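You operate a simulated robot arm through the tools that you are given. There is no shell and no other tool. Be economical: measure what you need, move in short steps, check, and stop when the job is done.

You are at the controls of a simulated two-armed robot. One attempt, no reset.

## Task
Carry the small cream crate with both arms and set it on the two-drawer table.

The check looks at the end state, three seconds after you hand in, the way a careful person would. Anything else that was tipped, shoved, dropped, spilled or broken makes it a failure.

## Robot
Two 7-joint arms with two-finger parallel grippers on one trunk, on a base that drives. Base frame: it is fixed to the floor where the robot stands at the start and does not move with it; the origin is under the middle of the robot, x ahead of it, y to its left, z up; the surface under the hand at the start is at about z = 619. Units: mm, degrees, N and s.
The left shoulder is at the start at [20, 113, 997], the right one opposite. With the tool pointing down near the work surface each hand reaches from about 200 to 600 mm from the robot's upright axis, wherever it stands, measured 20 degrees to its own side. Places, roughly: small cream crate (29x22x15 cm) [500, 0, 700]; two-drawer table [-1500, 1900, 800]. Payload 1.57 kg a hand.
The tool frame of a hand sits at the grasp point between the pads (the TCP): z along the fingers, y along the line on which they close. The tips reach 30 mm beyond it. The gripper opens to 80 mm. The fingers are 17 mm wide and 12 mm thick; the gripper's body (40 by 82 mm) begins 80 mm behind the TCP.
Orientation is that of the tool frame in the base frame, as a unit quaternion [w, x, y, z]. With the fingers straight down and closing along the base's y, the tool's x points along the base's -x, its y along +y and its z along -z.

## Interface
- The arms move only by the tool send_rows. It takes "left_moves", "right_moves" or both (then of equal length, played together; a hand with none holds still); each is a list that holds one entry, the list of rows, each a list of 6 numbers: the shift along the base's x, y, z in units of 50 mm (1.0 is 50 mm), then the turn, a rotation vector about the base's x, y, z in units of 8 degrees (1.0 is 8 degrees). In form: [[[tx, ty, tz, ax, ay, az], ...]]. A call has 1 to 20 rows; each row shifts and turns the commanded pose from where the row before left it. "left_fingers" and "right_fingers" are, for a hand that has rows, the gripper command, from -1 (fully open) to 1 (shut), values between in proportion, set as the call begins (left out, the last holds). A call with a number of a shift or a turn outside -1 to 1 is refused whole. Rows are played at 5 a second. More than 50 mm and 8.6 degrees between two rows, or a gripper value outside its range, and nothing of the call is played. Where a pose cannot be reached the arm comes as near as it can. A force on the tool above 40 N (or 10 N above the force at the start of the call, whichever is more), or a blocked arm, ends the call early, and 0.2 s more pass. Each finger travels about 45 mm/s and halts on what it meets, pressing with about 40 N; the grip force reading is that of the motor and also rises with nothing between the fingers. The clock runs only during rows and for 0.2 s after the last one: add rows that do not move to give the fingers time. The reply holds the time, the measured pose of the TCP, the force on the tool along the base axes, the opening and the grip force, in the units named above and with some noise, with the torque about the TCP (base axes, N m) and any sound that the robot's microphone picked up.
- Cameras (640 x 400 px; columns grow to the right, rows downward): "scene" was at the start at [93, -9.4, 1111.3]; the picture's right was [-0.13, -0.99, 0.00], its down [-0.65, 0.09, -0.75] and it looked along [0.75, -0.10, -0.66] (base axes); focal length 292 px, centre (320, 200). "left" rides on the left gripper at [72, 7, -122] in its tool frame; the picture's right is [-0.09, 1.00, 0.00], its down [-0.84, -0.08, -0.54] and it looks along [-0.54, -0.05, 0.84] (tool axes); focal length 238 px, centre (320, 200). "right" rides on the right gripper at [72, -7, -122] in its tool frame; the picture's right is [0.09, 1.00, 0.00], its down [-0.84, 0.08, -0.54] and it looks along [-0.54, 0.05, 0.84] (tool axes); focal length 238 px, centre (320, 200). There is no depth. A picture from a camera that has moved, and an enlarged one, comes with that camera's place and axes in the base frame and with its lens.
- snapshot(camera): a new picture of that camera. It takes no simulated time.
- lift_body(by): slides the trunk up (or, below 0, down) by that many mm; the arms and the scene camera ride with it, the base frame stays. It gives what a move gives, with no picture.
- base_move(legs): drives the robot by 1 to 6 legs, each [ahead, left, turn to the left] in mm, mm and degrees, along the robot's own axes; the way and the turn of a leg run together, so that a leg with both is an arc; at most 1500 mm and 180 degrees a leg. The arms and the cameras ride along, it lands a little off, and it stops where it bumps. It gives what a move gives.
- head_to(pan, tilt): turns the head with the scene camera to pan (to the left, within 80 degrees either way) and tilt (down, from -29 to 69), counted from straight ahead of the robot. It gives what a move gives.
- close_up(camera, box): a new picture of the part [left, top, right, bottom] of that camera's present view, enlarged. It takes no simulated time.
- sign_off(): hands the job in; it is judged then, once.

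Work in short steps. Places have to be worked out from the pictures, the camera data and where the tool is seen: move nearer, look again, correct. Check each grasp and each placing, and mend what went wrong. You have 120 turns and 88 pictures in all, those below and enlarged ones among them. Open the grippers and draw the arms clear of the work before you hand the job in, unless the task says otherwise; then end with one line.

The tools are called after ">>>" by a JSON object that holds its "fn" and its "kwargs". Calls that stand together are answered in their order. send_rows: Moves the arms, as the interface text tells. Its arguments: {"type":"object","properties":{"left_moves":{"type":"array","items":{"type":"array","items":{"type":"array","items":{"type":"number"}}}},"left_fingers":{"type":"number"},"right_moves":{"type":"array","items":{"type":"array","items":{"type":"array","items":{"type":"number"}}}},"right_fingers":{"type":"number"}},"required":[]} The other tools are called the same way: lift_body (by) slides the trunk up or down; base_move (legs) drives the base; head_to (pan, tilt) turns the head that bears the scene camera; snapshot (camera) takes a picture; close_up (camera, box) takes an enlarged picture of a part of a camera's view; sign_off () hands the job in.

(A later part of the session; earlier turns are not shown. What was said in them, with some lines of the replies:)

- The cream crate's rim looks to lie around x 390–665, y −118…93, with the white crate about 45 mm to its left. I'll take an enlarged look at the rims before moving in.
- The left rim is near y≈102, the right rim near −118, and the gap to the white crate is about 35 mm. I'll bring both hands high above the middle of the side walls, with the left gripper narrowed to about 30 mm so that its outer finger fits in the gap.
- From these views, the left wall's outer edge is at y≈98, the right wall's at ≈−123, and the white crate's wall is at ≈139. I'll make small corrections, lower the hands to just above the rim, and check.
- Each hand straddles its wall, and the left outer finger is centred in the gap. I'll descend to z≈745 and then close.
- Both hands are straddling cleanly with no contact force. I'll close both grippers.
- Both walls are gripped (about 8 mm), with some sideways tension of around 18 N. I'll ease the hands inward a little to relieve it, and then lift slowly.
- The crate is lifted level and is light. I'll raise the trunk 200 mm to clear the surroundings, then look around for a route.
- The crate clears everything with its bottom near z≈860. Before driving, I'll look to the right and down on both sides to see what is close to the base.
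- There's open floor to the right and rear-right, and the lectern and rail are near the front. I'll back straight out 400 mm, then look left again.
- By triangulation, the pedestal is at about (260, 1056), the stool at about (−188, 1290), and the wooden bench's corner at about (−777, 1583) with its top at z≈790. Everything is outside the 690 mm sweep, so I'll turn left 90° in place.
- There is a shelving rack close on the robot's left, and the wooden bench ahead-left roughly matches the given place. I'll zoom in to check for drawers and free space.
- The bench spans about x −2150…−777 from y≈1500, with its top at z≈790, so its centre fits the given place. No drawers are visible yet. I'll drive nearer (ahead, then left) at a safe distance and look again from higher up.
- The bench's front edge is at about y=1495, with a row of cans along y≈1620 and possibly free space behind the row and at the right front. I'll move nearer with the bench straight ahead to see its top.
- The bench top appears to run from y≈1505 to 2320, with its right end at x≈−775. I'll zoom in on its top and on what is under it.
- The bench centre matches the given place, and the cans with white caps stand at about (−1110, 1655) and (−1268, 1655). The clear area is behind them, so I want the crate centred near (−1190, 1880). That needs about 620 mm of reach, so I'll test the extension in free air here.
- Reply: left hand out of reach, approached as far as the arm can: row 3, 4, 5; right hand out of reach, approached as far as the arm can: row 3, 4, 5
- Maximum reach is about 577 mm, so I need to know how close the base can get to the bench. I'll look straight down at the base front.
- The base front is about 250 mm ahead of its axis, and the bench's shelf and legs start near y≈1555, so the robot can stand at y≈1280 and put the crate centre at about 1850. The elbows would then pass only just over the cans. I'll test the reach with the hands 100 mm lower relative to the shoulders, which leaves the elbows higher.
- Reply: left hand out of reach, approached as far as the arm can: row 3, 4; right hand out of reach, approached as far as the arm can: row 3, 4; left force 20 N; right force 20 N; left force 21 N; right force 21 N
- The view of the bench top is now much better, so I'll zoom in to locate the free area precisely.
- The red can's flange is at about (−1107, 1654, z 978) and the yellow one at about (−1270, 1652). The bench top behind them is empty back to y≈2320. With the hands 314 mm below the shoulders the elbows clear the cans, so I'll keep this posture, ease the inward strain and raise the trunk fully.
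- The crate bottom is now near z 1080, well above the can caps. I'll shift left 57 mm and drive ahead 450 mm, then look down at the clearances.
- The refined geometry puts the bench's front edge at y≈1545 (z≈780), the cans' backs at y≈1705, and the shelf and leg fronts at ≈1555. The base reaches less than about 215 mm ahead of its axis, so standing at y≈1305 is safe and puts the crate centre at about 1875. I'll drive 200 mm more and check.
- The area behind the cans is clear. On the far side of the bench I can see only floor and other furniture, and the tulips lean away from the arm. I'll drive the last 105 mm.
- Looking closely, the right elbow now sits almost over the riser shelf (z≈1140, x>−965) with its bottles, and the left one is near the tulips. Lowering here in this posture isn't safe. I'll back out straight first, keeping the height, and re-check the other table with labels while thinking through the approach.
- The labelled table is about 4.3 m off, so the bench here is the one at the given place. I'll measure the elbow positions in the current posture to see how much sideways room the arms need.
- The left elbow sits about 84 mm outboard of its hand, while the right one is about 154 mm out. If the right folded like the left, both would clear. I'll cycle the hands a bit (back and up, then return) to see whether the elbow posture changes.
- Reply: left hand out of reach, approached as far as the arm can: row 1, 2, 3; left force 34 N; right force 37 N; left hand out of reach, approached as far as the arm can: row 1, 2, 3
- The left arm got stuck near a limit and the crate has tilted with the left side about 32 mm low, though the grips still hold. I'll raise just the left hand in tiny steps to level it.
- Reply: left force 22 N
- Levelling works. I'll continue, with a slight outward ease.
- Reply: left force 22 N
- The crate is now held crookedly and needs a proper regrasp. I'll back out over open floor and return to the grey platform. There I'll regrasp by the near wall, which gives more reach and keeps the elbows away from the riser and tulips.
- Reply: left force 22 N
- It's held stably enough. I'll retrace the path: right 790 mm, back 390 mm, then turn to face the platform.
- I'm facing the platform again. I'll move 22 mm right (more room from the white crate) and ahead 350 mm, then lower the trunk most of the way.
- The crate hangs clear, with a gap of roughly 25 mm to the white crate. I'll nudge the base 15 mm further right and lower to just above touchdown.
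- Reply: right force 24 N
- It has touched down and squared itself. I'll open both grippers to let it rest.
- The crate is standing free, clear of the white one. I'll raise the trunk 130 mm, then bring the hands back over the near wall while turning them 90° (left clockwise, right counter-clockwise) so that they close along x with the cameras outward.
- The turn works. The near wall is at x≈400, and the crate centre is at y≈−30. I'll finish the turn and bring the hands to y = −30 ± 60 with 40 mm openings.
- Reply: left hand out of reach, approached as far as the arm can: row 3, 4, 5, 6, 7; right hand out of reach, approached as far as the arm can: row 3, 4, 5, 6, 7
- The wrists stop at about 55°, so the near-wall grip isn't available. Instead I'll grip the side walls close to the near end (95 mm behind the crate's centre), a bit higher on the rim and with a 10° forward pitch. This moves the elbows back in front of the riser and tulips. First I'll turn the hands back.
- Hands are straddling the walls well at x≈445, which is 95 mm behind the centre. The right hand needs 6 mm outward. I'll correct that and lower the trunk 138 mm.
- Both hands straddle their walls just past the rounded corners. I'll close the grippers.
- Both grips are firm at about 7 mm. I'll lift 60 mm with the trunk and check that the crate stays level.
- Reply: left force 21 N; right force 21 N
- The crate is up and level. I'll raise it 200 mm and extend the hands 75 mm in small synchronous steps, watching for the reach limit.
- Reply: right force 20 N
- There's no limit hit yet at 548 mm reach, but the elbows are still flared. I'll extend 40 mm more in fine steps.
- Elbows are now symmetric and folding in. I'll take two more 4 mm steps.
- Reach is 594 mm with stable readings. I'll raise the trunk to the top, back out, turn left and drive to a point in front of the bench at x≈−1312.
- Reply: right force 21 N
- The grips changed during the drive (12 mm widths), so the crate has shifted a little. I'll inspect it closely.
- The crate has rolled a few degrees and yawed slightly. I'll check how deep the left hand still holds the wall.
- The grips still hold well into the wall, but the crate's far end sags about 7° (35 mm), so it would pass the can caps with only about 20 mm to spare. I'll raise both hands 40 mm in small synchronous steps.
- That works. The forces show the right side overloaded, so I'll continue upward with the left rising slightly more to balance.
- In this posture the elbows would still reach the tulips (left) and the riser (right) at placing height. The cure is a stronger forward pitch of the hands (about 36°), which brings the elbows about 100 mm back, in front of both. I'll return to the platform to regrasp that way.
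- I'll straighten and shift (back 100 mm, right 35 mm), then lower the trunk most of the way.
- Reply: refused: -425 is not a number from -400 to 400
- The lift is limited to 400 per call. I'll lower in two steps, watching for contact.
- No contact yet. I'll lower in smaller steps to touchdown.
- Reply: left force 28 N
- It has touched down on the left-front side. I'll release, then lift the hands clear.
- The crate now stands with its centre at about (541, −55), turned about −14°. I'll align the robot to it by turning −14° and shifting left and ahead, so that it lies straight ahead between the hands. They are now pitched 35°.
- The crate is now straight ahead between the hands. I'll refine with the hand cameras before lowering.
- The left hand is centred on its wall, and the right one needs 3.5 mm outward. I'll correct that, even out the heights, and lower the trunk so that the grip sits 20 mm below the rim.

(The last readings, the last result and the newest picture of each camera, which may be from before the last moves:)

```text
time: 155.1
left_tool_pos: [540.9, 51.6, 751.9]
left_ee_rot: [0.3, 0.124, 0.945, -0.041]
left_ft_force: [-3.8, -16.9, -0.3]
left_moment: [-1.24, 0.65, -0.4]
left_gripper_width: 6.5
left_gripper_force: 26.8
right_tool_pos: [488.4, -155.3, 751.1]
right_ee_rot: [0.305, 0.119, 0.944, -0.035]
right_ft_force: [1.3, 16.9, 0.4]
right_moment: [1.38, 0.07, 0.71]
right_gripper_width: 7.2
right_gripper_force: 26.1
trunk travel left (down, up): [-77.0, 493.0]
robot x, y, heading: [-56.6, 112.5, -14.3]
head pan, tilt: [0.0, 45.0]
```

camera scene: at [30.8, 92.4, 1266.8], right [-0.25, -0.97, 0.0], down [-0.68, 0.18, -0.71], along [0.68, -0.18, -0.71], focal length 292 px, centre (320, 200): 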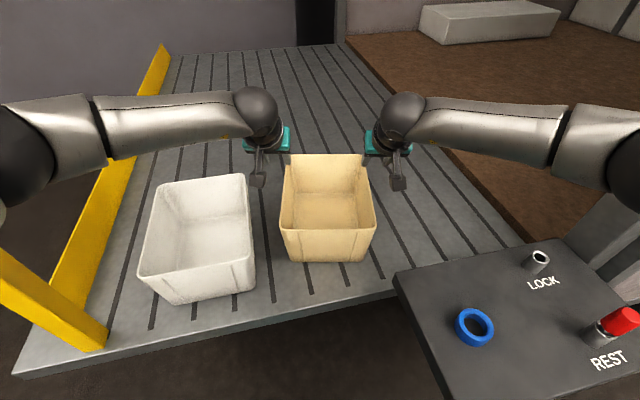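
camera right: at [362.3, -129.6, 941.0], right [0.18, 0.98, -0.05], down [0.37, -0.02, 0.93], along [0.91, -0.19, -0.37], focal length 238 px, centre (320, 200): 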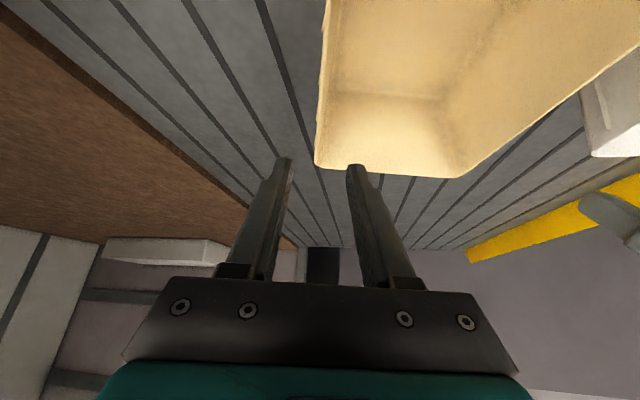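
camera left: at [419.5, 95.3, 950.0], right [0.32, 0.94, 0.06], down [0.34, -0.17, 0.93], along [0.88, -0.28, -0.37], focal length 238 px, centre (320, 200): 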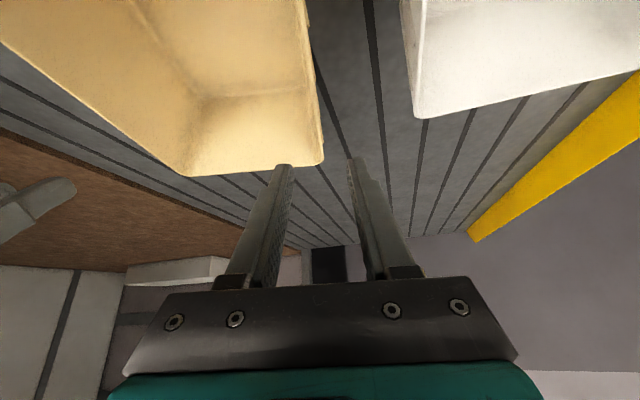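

Both grips are firm and close to the centre, with the hands pitched 35°. I'll ease the tension slightly and lift to full travel height.

>>> {"fn": "lift_body", "kwargs": {"by": 60}}

>>> {"fn": "lift_body", "kwargs": {"by": 395}}

>>> {"fn": "send_rows", "kwargs": {"left_moves": [[[0.29, -0.105, 0, 0, 0, 0], [0.29, -0.075, 0, 0, 0, 0], [0.29, -0.075, 0, 0, 0, 0], [0.29, -0.075, 0, 0, 0, 0], [0, 0, 0, 0, 0, 0]]], "right_moves": [[[0.29, -0.045, 0, 0, 0, 0], [0.29, -0.075, 0, 0, 0, 0], [0.29, -0.075, 0, 0, 0, 0], [0.29, -0.075, 0, 0, 0, 0], [0, 0, 0, 0, 0, 0]]]}}

>>> {"fn": "snapshot", "kwargs": {"camera": "scene"}}

```text
time: 156.1
left_tool_pos: [542.3, 50.2, 812.1]
left_ee_rot: [0.3, 0.124, 0.945, -0.041]
left_ft_force: [-2.9, -18.5, -4.2]
left_moment: [-1.27, 0.51, -0.42]
left_gripper_width: 6.8
left_gripper_force: 26.0
right_tool_pos: [489.8, -154.7, 811.7]
right_ee_rot: [0.306, 0.118, 0.944, -0.035]
right_ft_force: [2.9, 18.3, -3.8]
right_moment: [1.3, -0.34, 0.64]
right_gripper_width: 6.9
right_gripper_force: 26.4
trunk travel left (down, up): [-137.0, 433.0]
robot x, y, heading: [-56.0, 110.2, -14.4]
head pan, tilt: [0.0, 45.0]
```

```text
time: 159.8
left_tool_pos: [541.5, 51.2, 1205.2]
left_ee_rot: [0.301, 0.124, 0.945, -0.041]
left_ft_force: [-3.7, -17.3, -3.3]
left_moment: [-1.26, 0.44, -0.41]
left_gripper_width: 6.8
left_gripper_force: 26.1
right_tool_pos: [490.3, -154.2, 1205.0]
right_ee_rot: [0.305, 0.118, 0.944, -0.036]
right_ft_force: [3.1, 17.4, -3.1]
right_moment: [1.39, -0.22, 0.67]
right_gripper_width: 7.1
right_gripper_force: 26.1
trunk travel left (down, up): [-532.0, 38.0]
robot x, y, heading: [-57.3, 111.9, -14.2]
head pan, tilt: [0.0, 45.0]
```

```text
time: 161.0
left_tool_pos: [600.4, 36.2, 1203.1]
left_ee_rot: [0.3, 0.123, 0.945, -0.039]
left_ft_force: [-3.1, -14.0, -2.6]
left_moment: [-1.26, 0.59, -0.41]
left_gripper_width: 7.7
left_gripper_force: 27.2
right_tool_pos: [545.1, -169.3, 1204.9]
right_ee_rot: [0.304, 0.12, 0.944, -0.037]
right_ft_force: [3.0, 14.7, -2.6]
right_moment: [1.24, -0.4, 0.55]
right_gripper_width: 6.5
right_gripper_force: 26.3
trunk travel left (down, up): [-532.0, 38.0]
robot x, y, heading: [-56.8, 114.3, -14.4]
head pan, tilt: [0.0, 45.0]
```

```text
6 pictures are left
camera scene: at [30.6, 91.8, 1587.9], right [-0.25, -0.97, 0.0], down [-0.68, 0.18, -0.71], along [0.68, -0.18, -0.71], focal length 292 px, centre (320, 200)
```

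scene: 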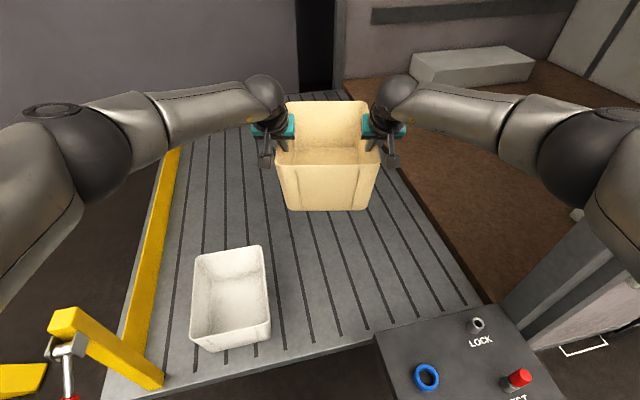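

The crate is solid and level at about 655 mm reach. I'll extend up to 24 mm more in 4 mm steps to fold the elbows in further.

>>> {"fn": "send_rows", "kwargs": {"left_moves": [[[0.078, -0.02, 0, 0, 0, 0], [0.078, -0.02, 0, 0, 0, 0], [0.078, -0.02, 0, 0, 0, 0], [0.078, -0.02, 0, 0, 0, 0], [0, 0, 0, 0, 0, 0]]], "right_moves": [[[0.078, -0.02, 0, 0, 0, 0], [0.078, -0.02, 0, 0, 0, 0], [0.078, -0.02, 0, 0, 0, 0], [0.078, -0.02, 0, 0, 0, 0], [0, 0, 0, 0, 0, 0]]]}}

>>> {"fn": "send_rows", "kwargs": {"left_moves": [[[0.058, -0.015, 0, 0, 0, 0], [0.058, -0.015, 0, 0, 0, 0], [0, 0, 0, 0, 0, 0]]], "right_moves": [[[0.058, -0.015, 0, 0, 0, 0], [0.058, -0.015, 0, 0, 0, 0], [0, 0, 0, 0, 0, 0]]]}}

```text
time: 162.2
left_tool_pos: [616.5, 32.9, 1205.8]
left_ee_rot: [0.3, 0.123, 0.945, -0.039]
left_ft_force: [-4.1, -14.8, -2.2]
left_moment: [-1.28, 0.39, -0.51]
left_gripper_width: 7.5
left_gripper_force: 26.4
right_tool_pos: [562.7, -173.1, 1205.9]
right_ee_rot: [0.304, 0.12, 0.944, -0.037]
right_ft_force: [3.2, 15.0, -2.8]
right_moment: [1.34, -0.17, 0.61]
right_gripper_width: 6.8
right_gripper_force: 26.2
trunk travel left (down, up): [-532.0, 38.0]
robot x, y, heading: [-59.2, 112.2, -14.5]
head pan, tilt: [0.0, 45.0]
```

```text
time: 163.0
left_tool_pos: [621.1, 29.7, 1206.1]
left_ee_rot: [0.3, 0.123, 0.945, -0.039]
left_ft_force: [-3.8, -13.6, -2.7]
left_moment: [-1.29, 0.35, -0.55]
left_gripper_width: 7.1
left_gripper_force: 26.9
right_tool_pos: [567.8, -176.2, 1206.2]
right_ee_rot: [0.305, 0.119, 0.944, -0.037]
right_ft_force: [3.3, 13.0, -2.8]
right_moment: [1.32, -0.17, 0.6]
right_gripper_width: 6.5
right_gripper_force: 26.0
trunk travel left (down, up): [-532.0, 38.0]
robot x, y, heading: [-59.1, 109.4, -14.2]
head pan, tilt: [0.0, 45.0]
```

There's still no limit at about 679 mm. I'll take another 20 mm in small steps.

>>> {"fn": "send_rows", "kwargs": {"left_moves": [[[0.078, -0.02, 0, 0, 0, 0], [0.078, -0.02, 0, 0, 0, 0], [0.078, -0.02, 0, 0, 0, 0], [0, 0, 0, 0, 0, 0]]], "right_moves": [[[0.078, -0.02, 0, 0, 0, 0], [0.078, -0.02, 0, 0, 0, 0], [0.078, -0.02, 0, 0, 0, 0], [0, 0, 0, 0, 0, 0]]]}}

>>> {"fn": "snapshot", "kwargs": {"camera": "scene"}}

```text
time: 164.0
left_tool_pos: [631.1, 28.4, 1205.4]
left_ee_rot: [0.3, 0.122, 0.945, -0.04]
left_ft_force: [-0.9, -14.8, -3.4]
left_moment: [-1.35, 0.05, -0.35]
left_gripper_width: 6.9
left_gripper_force: 26.2
right_tool_pos: [579.7, -177.1, 1205.6]
right_ee_rot: [0.304, 0.119, 0.945, -0.036]
right_ft_force: [1.6, 15.5, -3.1]
right_moment: [1.43, 0.15, 0.8]
right_gripper_width: 7.2
right_gripper_force: 26.6
trunk travel left (down, up): [-532.0, 38.0]
robot x, y, heading: [-57.2, 111.4, -14.7]
head pan, tilt: [0.0, 45.0]
```

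```text
5 pictures are left
camera scene: at [31.1, 91.6, 1587.8], right [-0.25, -0.97, 0.0], down [-0.68, 0.18, -0.71], along [0.68, -0.18, -0.71], focal length 292 px, centre (320, 200)
```

scene: 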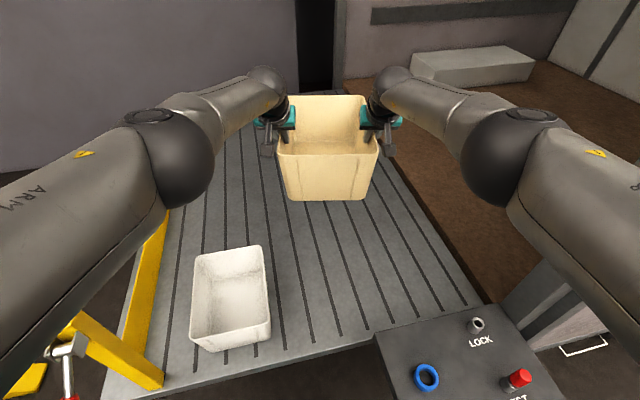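

Arms are folding in well near full stretch, and the straighter they are the less sideways room the elbows need. I'll extend a last few millimetres to the reach limit; from here on only the base and trunk will move.

>>> {"fn": "send_rows", "kwargs": {"left_moves": [[[0.058, -0.015, 0, 0, 0, 0], [0.058, -0.015, 0, 0, 0, 0], [0, 0, 0, 0, 0, 0]]], "right_moves": [[[0.058, -0.015, 0, 0, 0, 0], [0.058, -0.015, 0, 0, 0, 0], [0, 0, 0, 0, 0, 0]]]}}

```text
time: 164.8
left_tool_pos: [630.8, 27.7, 1204.8]
left_ee_rot: [0.3, 0.122, 0.945, -0.04]
left_ft_force: [0.6, -14.3, -2.6]
left_moment: [-1.4, -0.26, -0.32]
left_gripper_width: 6.6
left_gripper_force: 26.1
left hand out of reach, approached as far as the arm can: row 1
right_tool_pos: [583.5, -177.3, 1203.9]
right_ee_rot: [0.304, 0.12, 0.944, -0.036]
right_ft_force: [0.5, 14.2, -3.4]
right_moment: [1.45, 0.41, 0.94]
right_gripper_width: 7.6
right_gripper_force: 26.7
trunk travel left (down, up): [-532.0, 38.0]
robot x, y, heading: [-57.2, 110.7, -14.6]
head pan, tilt: [0.0, 45.0]
```

The left arm is at its limit, which is as far as needed. I now place the elbows about 370 mm ahead of the axis, 170–210 mm to the sides and 120 mm above the grip. With the robot at (−1283, 1179) they stay in front of the tulips and clear of the riser. I'll raise the crate and drive back to the bench front.

>>> {"fn": "lift_body", "kwargs": {"by": 36}}

>>> {"fn": "base_move", "kwargs": {"legs": [[0, 0, 14.5], [-335, 0, 0], [0, 0, 45], [0, 0, 45], [200, 0, 0]]}}

```text
time: 165.6
left_tool_pos: [632.4, 28.6, 1240.9]
left_ee_rot: [0.301, 0.122, 0.945, -0.038]
left_ft_force: [-0.7, -14.0, -2.3]
left_moment: [-1.43, 0.01, -0.3]
left_gripper_width: 6.6
left_gripper_force: 25.8
right_tool_pos: [584.0, -177.6, 1241.0]
right_ee_rot: [0.305, 0.12, 0.944, -0.036]
right_ft_force: [0.5, 13.9, -3.8]
right_moment: [1.37, 0.21, 0.93]
right_gripper_width: 7.7
right_gripper_force: 26.8
trunk travel left (down, up): [-568.0, 2.0]
robot x, y, heading: [-58.8, 109.2, -14.4]
head pan, tilt: [0.0, 45.0]
```

```text
time: 174.1
left_tool_pos: [-508.6, 996.2, 1240.6]
left_ee_rot: [-0.213, 0.678, -0.67, -0.214]
left_ft_force: [13.9, 4.1, -2.4]
left_moment: [-0.02, -1.33, -0.4]
left_gripper_width: 6.9
left_gripper_force: 26.7
right_tool_pos: [-295.8, 1004.4, 1240.8]
right_ee_rot: [-0.213, 0.678, -0.668, -0.22]
right_ft_force: [-13.3, -3.5, -3.2]
right_moment: [-0.18, 1.28, 0.89]
right_gripper_width: 7.4
right_gripper_force: 26.6
trunk travel left (down, up): [-568.0, 2.0]
robot x, y, heading: [-406.4, 309.8, 90.8]
head pan, tilt: [0.0, 45.0]
```

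Grips are unchanged (7 mm). Next I'll correct the heading and shift left to x≈−1283.

>>> {"fn": "base_move", "kwargs": {"legs": [[90, 0, -0.8], [0, 438, 0], [0, 438, 0]]}}

```text
time: 179.7
left_tool_pos: [-1348.6, 1101.6, 1242.1]
left_ee_rot: [0.218, -0.664, 0.684, 0.211]
left_ft_force: [-0.9, 3.7, -2.1]
left_moment: [-0.17, -1.19, -0.34]
left_gripper_width: 6.6
left_gripper_force: 26.0
right_tool_pos: [-1136.4, 1100.4, 1240.3]
right_ee_rot: [0.217, -0.665, 0.681, 0.217]
right_ft_force: [-0.6, -2.3, -2.1]
right_moment: [-0.05, 1.24, 0.88]
right_gripper_width: 7.6
right_gripper_force: 26.4
trunk travel left (down, up): [-568.0, 2.0]
robot x, y, heading: [-1275.8, 410.4, 88.6]
head pan, tilt: [0.0, 45.0]
```

The crate is still firmly held. I'll trim the heading by +1.4° and 11 mm left, then drive ahead 500 mm and check.

>>> {"fn": "base_move", "kwargs": {"legs": [[0, 11, 1.4], [500, 0, 0]]}}

```text
time: 183.0
left_tool_pos: [-1384.1, 1609.2, 1240.4]
left_ee_rot: [-0.215, 0.675, -0.673, -0.214]
left_ft_force: [-1.1, 3.1, -2.8]
left_moment: [0.01, -1.18, -0.28]
left_gripper_width: 6.9
left_gripper_force: 26.5
right_tool_pos: [-1170.1, 1616.4, 1240.4]
right_ee_rot: [-0.214, 0.676, -0.671, -0.218]
right_ft_force: [1.4, -2.9, -2.3]
right_moment: [-0.22, 1.25, 0.94]
right_gripper_width: 7.7
right_gripper_force: 26.6
trunk travel left (down, up): [-568.0, 2.0]
robot x, y, heading: [-1289.4, 920.5, 90.4]
head pan, tilt: [0.0, 45.0]
```

The hands are at x −1384/−1170, which fits between the cans. I'll drive the last 255 mm (with 6 mm right) and take an overhead look.

>>> {"fn": "base_move", "kwargs": {"legs": [[255, -6, -0.3]]}}

>>> {"fn": "head_to", "kwargs": {"pan": 0, "tilt": 60}}

>>> {"fn": "snapshot", "kwargs": {"camera": "scene"}}

```text
time: 184.9
left_tool_pos: [-1377.7, 1865.8, 1241.6]
left_ee_rot: [-0.215, 0.674, -0.674, -0.213]
left_ft_force: [-2.4, 2.2, -2.8]
left_moment: [0.12, -1.27, -0.3]
left_gripper_width: 6.4
left_gripper_force: 26.4
right_tool_pos: [-1164.4, 1870.9, 1240.2]
right_ee_rot: [-0.214, 0.674, -0.672, -0.218]
right_ft_force: [2.6, -2.4, -2.7]
right_moment: [-0.33, 1.23, 0.96]
right_gripper_width: 7.5
right_gripper_force: 26.4
trunk travel left (down, up): [-568.0, 2.0]
robot x, y, heading: [-1284.1, 1177.7, 90.1]
head pan, tilt: [0.0, 45.0]
```

```text
time: 185.7
left_tool_pos: [-1376.7, 1865.6, 1242.1]
left_ee_rot: [-0.215, 0.674, -0.674, -0.213]
left_ft_force: [-1.8, 3.4, -1.9]
left_moment: [-0.25, -1.21, -0.32]
left_gripper_width: 6.4
left_gripper_force: 26.4
right_tool_pos: [-1163.9, 1870.9, 1241.6]
right_ee_rot: [-0.214, 0.675, -0.672, -0.219]
right_ft_force: [1.9, -2.6, -2.6]
right_moment: [0.08, 1.26, 0.91]
right_gripper_width: 7.4
right_gripper_force: 27.2
trunk travel left (down, up): [-568.0, 2.0]
robot x, y, heading: [-1282.8, 1175.2, 90.1]
head pan, tilt: [0.0, 60.0]
```

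```text
4 pictures are left
camera scene: at [-1284.1, 1256.7, 1604.4], right [1.0, 0.0, 0.0], down [0.0, -0.87, -0.5], along [0.0, 0.5, -0.87], focal length 292 px, centre (320, 200)
```

scene: 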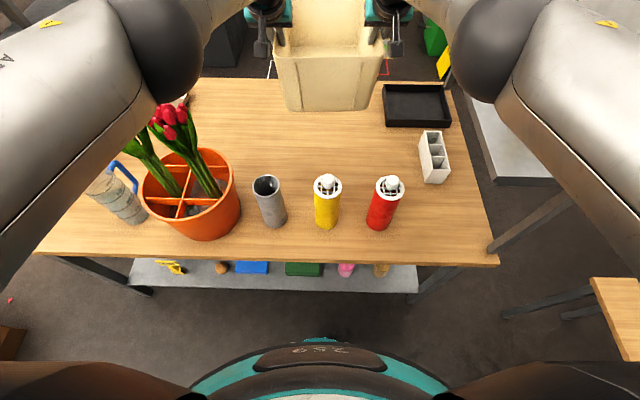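

The overhead view confirms clearances: the left elbow stays about 90 mm from the tulips, the right one is well left of the riser, the cans stand more than 30 mm in front of the hand cameras, and the landing area is empty. I'll lower 270 mm and look again.

>>> {"fn": "lift_body", "kwargs": {"by": -150}}

>>> {"fn": "lift_body", "kwargs": {"by": -120}}

>>> {"fn": "snapshot", "kwargs": {"camera": "scene"}}

```text
time: 187.4
left_tool_pos: [-1376.1, 1865.7, 1091.9]
left_ee_rot: [-0.216, 0.674, -0.674, -0.213]
left_ft_force: [-2.2, 2.8, -4.0]
left_moment: [0.09, -1.22, -0.29]
left_gripper_width: 6.3
left_gripper_force: 26.4
right_tool_pos: [-1164.7, 1872.0, 1092.4]
right_ee_rot: [-0.214, 0.674, -0.672, -0.218]
right_ft_force: [2.6, -2.7, -2.7]
right_moment: [-0.31, 1.22, 0.94]
right_gripper_width: 7.4
right_gripper_force: 27.5
trunk travel left (down, up): [-418.0, 152.0]
robot x, y, heading: [-1281.6, 1176.9, 90.0]
head pan, tilt: [0.0, 60.0]
```

```text
time: 188.9
left_tool_pos: [-1377.8, 1865.7, 972.3]
left_ee_rot: [-0.215, 0.674, -0.674, -0.213]
left_ft_force: [-2.1, 3.2, -3.0]
left_moment: [-0.07, -1.19, -0.34]
left_gripper_width: 6.7
left_gripper_force: 26.2
right_tool_pos: [-1165.0, 1872.0, 972.2]
right_ee_rot: [-0.214, 0.674, -0.672, -0.218]
right_ft_force: [2.2, -3.3, -2.0]
right_moment: [-0.1, 1.24, 0.9]
right_gripper_width: 7.7
right_gripper_force: 26.4
trunk travel left (down, up): [-298.0, 272.0]
robot x, y, heading: [-1283.5, 1177.8, 90.1]
head pan, tilt: [0.0, 60.0]
```

```text
3 pictures are left
camera scene: at [-1284.1, 1256.8, 1334.4], right [1.0, 0.0, 0.0], down [0.0, -0.87, -0.5], along [0.0, 0.5, -0.87], focal length 292 px, centre (320, 200)
```

scene: 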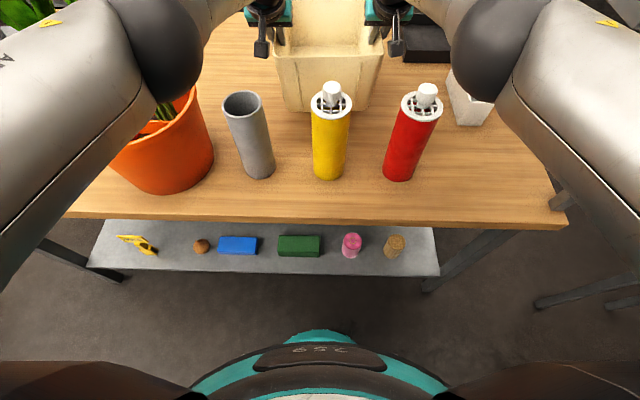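

All is clear: the elbows are short of the tulips and riser, and the cans are well in front of the crate. I'll lower to just above the surface, then in small steps to contact.

>>> {"fn": "lift_body", "kwargs": {"by": -42}}

>>> {"fn": "lift_body", "kwargs": {"by": -12}}

```text
time: 189.8
left_tool_pos: [-1377.0, 1865.3, 930.6]
left_ee_rot: [0.215, -0.674, 0.674, 0.213]
left_ft_force: [-2.4, 3.1, -2.7]
left_moment: [-0.16, -1.19, -0.3]
left_gripper_width: 6.6
left_gripper_force: 26.0
right_tool_pos: [-1164.3, 1871.5, 929.0]
right_ee_rot: [-0.214, 0.675, -0.672, -0.218]
right_ft_force: [2.0, -2.9, -2.0]
right_moment: [-0.04, 1.26, 0.92]
right_gripper_width: 7.5
right_gripper_force: 26.8
trunk travel left (down, up): [-256.0, 314.0]
robot x, y, heading: [-1282.0, 1176.9, 90.5]
head pan, tilt: [0.0, 60.0]
```

```text
time: 190.4
left_tool_pos: [-1377.0, 1864.9, 918.0]
left_ee_rot: [0.216, -0.674, 0.674, 0.212]
left_ft_force: [-2.7, 2.4, -2.8]
left_moment: [-0.13, -1.2, -0.32]
left_gripper_width: 6.5
left_gripper_force: 26.0
right_tool_pos: [-1163.8, 1871.4, 916.6]
right_ee_rot: [-0.214, 0.674, -0.672, -0.218]
right_ft_force: [2.2, -3.2, -2.2]
right_moment: [-0.03, 1.26, 0.93]
right_gripper_width: 7.7
right_gripper_force: 26.5
trunk travel left (down, up): [-244.0, 326.0]
robot x, y, heading: [-1284.6, 1179.0, 90.5]
head pan, tilt: [0.0, 60.0]
```

There's no contact yet at TCP 917 (bottom ≈ 784). I'll continue in small steps.

>>> {"fn": "lift_body", "kwargs": {"by": -7}}

>>> {"fn": "lift_body", "kwargs": {"by": -6}}

```text
time: 190.9
left_tool_pos: [-1376.7, 1865.0, 914.1]
left_ee_rot: [0.217, -0.673, 0.673, 0.216]
left_ft_force: [-2.7, -1.9, 7.7]
left_moment: [1.01, -1.22, -0.23]
left_gripper_width: 6.7
left_gripper_force: 26.2
right_tool_pos: [-1164.7, 1871.1, 913.4]
right_ee_rot: [-0.216, 0.674, -0.672, -0.219]
right_ft_force: [2.6, -3.3, 3.2]
right_moment: [1.02, 1.32, 0.83]
right_gripper_width: 7.6
right_gripper_force: 26.8
trunk travel left (down, up): [-237.0, 333.0]
robot x, y, heading: [-1284.2, 1174.0, 90.2]
head pan, tilt: [0.0, 60.0]
```

```text
time: 191.5
left_tool_pos: [-1377.1, 1864.5, 912.0]
left_ee_rot: [-0.22, 0.673, -0.672, -0.218]
left_ft_force: [-2.9, 1.4, 22.5]
left_moment: [0.4, -1.2, -0.3]
left_gripper_width: 6.6
left_gripper_force: 26.7
right_tool_pos: [-1164.4, 1871.1, 913.2]
right_ee_rot: [-0.218, 0.673, -0.67, -0.223]
right_ft_force: [4.0, -0.9, 22.5]
right_moment: [0.02, 1.26, 0.95]
right_gripper_width: 7.6
right_gripper_force: 27.0
trunk travel left (down, up): [-231.0, 339.0]
robot x, y, heading: [-1282.2, 1178.2, 90.1]
head pan, tilt: [0.0, 60.0]
```

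Firm, even contact with the bench on both sides. I'll ease up 3 mm to unload and open the grippers.

>>> {"fn": "lift_body", "kwargs": {"by": 3}}

>>> {"fn": "send_rows", "kwargs": {"left_moves": [[[0, 0, 0, 0, 0, 0], [0, 0, 0, 0, 0, 0], [0, 0, 0, 0, 0, 0]]], "right_moves": [[[0, 0, 0, 0, 0, 0], [0, 0, 0, 0, 0, 0], [0, 0, 0, 0, 0, 0]]], "left_fingers": 0.2, "right_fingers": 0.2}}

```text
time: 192.0
left_tool_pos: [-1377.6, 1864.2, 912.0]
left_ee_rot: [-0.218, 0.673, -0.673, -0.215]
left_ft_force: [-3.0, 1.4, 16.1]
left_moment: [0.32, -1.21, -0.33]
left_gripper_width: 6.7
left_gripper_force: 25.9
right_tool_pos: [-1163.6, 1869.9, 911.7]
right_ee_rot: [-0.217, 0.673, -0.671, -0.22]
right_ft_force: [3.5, 1.6, 15.6]
right_moment: [0.19, 1.26, 0.94]
right_gripper_width: 7.6
right_gripper_force: 27.4
trunk travel left (down, up): [-234.0, 336.0]
robot x, y, heading: [-1283.2, 1179.4, 90.3]
head pan, tilt: [0.0, 60.0]
```

```text
time: 192.8
left_tool_pos: [-1376.7, 1864.7, 907.5]
left_ee_rot: [-0.214, 0.674, -0.674, -0.214]
left_ft_force: [0.7, -0.1, 0.4]
left_moment: [-0.01, -0.01, 0.03]
left_gripper_width: 32.1
left_gripper_force: 0.0
right_tool_pos: [-1164.4, 1870.1, 906.7]
right_ee_rot: [-0.214, 0.674, -0.672, -0.218]
right_ft_force: [-0.3, -0.1, -0.3]
right_moment: [0.03, 0.0, -0.02]
right_gripper_width: 32.4
right_gripper_force: 0.1
trunk travel left (down, up): [-234.0, 336.0]
robot x, y, heading: [-1287.3, 1177.6, 90.1]
head pan, tilt: [0.0, 60.0]
```

Both hands are free with no residual force. I'll raise the trunk straight up 200 mm to draw the fingers out, then check.

>>> {"fn": "lift_body", "kwargs": {"by": 60}}

>>> {"fn": "lift_body", "kwargs": {"by": 240}}

>>> {"fn": "snapshot", "kwargs": {"camera": "scene"}}

```text
time: 193.8
left_tool_pos: [-1376.3, 1864.8, 967.0]
left_ee_rot: [-0.214, 0.674, -0.674, -0.213]
left_ft_force: [-0.6, -0.7, 0.0]
left_moment: [-0.03, 0.01, -0.01]
left_gripper_width: 32.3
left_gripper_force: 0.1
right_tool_pos: [-1164.3, 1871.1, 966.0]
right_ee_rot: [-0.214, 0.674, -0.672, -0.218]
right_ft_force: [0.5, -0.4, 0.3]
right_moment: [0.02, -0.01, 0.0]
right_gripper_width: 32.0
right_gripper_force: 0.2
trunk travel left (down, up): [-294.0, 276.0]
robot x, y, heading: [-1284.6, 1178.2, 90.0]
head pan, tilt: [0.0, 60.0]
```

```text
time: 196.3
left_tool_pos: [-1377.2, 1865.9, 1207.7]
left_ee_rot: [0.215, -0.674, 0.674, 0.213]
left_ft_force: [0.5, 0.4, -0.4]
left_moment: [-0.01, 0.0, 0.01]
left_gripper_width: 32.0
left_gripper_force: 0.0
right_tool_pos: [-1163.8, 1870.9, 1207.7]
right_ee_rot: [-0.214, 0.674, -0.672, -0.218]
right_ft_force: [-0.6, -0.3, 0.4]
right_moment: [0.03, 0.01, -0.02]
right_gripper_width: 32.1
right_gripper_force: 0.0
trunk travel left (down, up): [-534.0, 36.0]
robot x, y, heading: [-1285.0, 1176.1, 90.1]
head pan, tilt: [0.0, 60.0]
```

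```text
2 pictures are left
camera scene: at [-1284.1, 1256.5, 1570.3], right [1.0, 0.0, 0.0], down [0.0, -0.87, -0.5], along [0.0, 0.5, -0.87], focal length 292 px, centre (320, 200)
```

scene: 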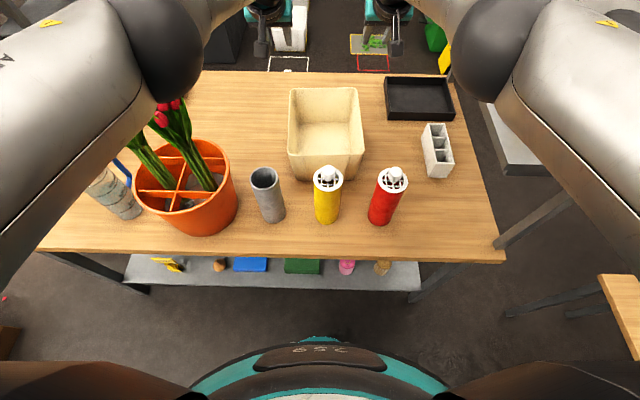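

The crate stands squarely on the bench behind the cans, and nothing was disturbed. I'll back the robot away and take a final look.

>>> {"fn": "base_move", "kwargs": {"legs": [[-650, 0, 0]]}}

>>> {"fn": "head_to", "kwargs": {"pan": 0, "tilt": 30}}

>>> {"fn": "snapshot", "kwargs": {"camera": "scene"}}

```text
time: 199.8
left_tool_pos: [-1384.2, 1226.4, 1208.2]
left_ee_rot: [-0.212, 0.684, -0.663, -0.217]
left_ft_force: [-1.0, 0.4, 0.0]
left_moment: [-0.06, -0.03, -0.01]
left_gripper_width: 32.0
left_gripper_force: 0.1
right_tool_pos: [-1172.2, 1238.1, 1207.5]
right_ee_rot: [-0.212, 0.684, -0.662, -0.222]
right_ft_force: [-0.1, -0.4, 0.9]
right_moment: [-0.03, 0.03, 0.02]
right_gripper_width: 32.2
right_gripper_force: 0.0
trunk travel left (down, up): [-534.0, 36.0]
robot x, y, heading: [-1270.3, 544.2, 92.1]
head pan, tilt: [0.0, 60.0]
```

```text
time: 200.8
left_tool_pos: [-1384.8, 1226.0, 1207.7]
left_ee_rot: [-0.21, 0.685, -0.663, -0.218]
left_ft_force: [0.0, -0.1, -0.1]
left_moment: [0.02, 0.0, 0.03]
left_gripper_width: 32.1
left_gripper_force: 0.1
right_tool_pos: [-1172.0, 1237.6, 1207.5]
right_ee_rot: [-0.211, 0.685, -0.661, -0.222]
right_ft_force: [-0.3, -0.6, 0.2]
right_moment: [-0.03, -0.01, 0.01]
right_gripper_width: 32.0
right_gripper_force: 0.1
trunk travel left (down, up): [-534.0, 36.0]
robot x, y, heading: [-1272.8, 539.1, 92.0]
head pan, tilt: [0.0, 30.0]
```

```text
1 pictures are left
camera scene: at [-1275.3, 643.9, 1612.4], right [1.0, 0.03, 0.0], down [0.02, -0.5, -0.87], along [-0.03, 0.87, -0.5], focal length 292 px, centre (320, 200)
```

scene: 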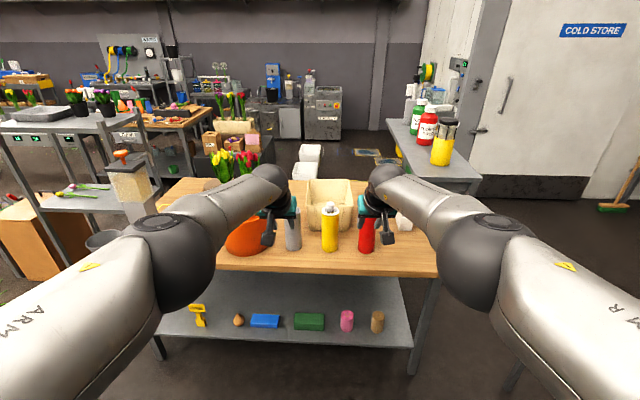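

Everything is upright, and the crate rests on the bench. I'll open the grippers fully, clear of the work, and then hand in.

>>> {"fn": "send_rows", "kwargs": {"left_moves": [[[0, 0, 0, 0, 0, 0], [0, 0, 0, 0, 0, 0], [0, 0, 0, 0, 0, 0]]], "right_moves": [[[0, 0, 0, 0, 0, 0], [0, 0, 0, 0, 0, 0], [0, 0, 0, 0, 0, 0]]], "left_fingers": -1, "right_fingers": -1}}

>>> {"fn": "sign_off", "kwargs": {}}

```text
time: 201.6
left_tool_pos: [-1383.8, 1225.6, 1207.8]
left_ee_rot: [-0.211, 0.685, -0.663, -0.216]
left_ft_force: [-0.5, 0.5, 0.5]
left_moment: [0.03, 0.02, -0.01]
left_gripper_width: 80.0
left_gripper_force: 0.0
right_tool_pos: [-1172.8, 1238.8, 1207.6]
right_ee_rot: [-0.211, 0.684, -0.662, -0.222]
right_ft_force: [0.3, -0.1, -0.6]
right_moment: [0.04, 0.03, -0.01]
right_gripper_width: 79.8
right_gripper_force: 0.1
trunk travel left (down, up): [-534.0, 36.0]
robot x, y, heading: [-1271.6, 541.1, 91.9]
head pan, tilt: [0.0, 30.0]
```

```text
The job is handed in.
```

The small cream crate, carried with both arms, now stands on the table at the place you gave, with nothing else disturbed in the last pictures; I never saw that table's two drawers, so I identified it by its position alone.
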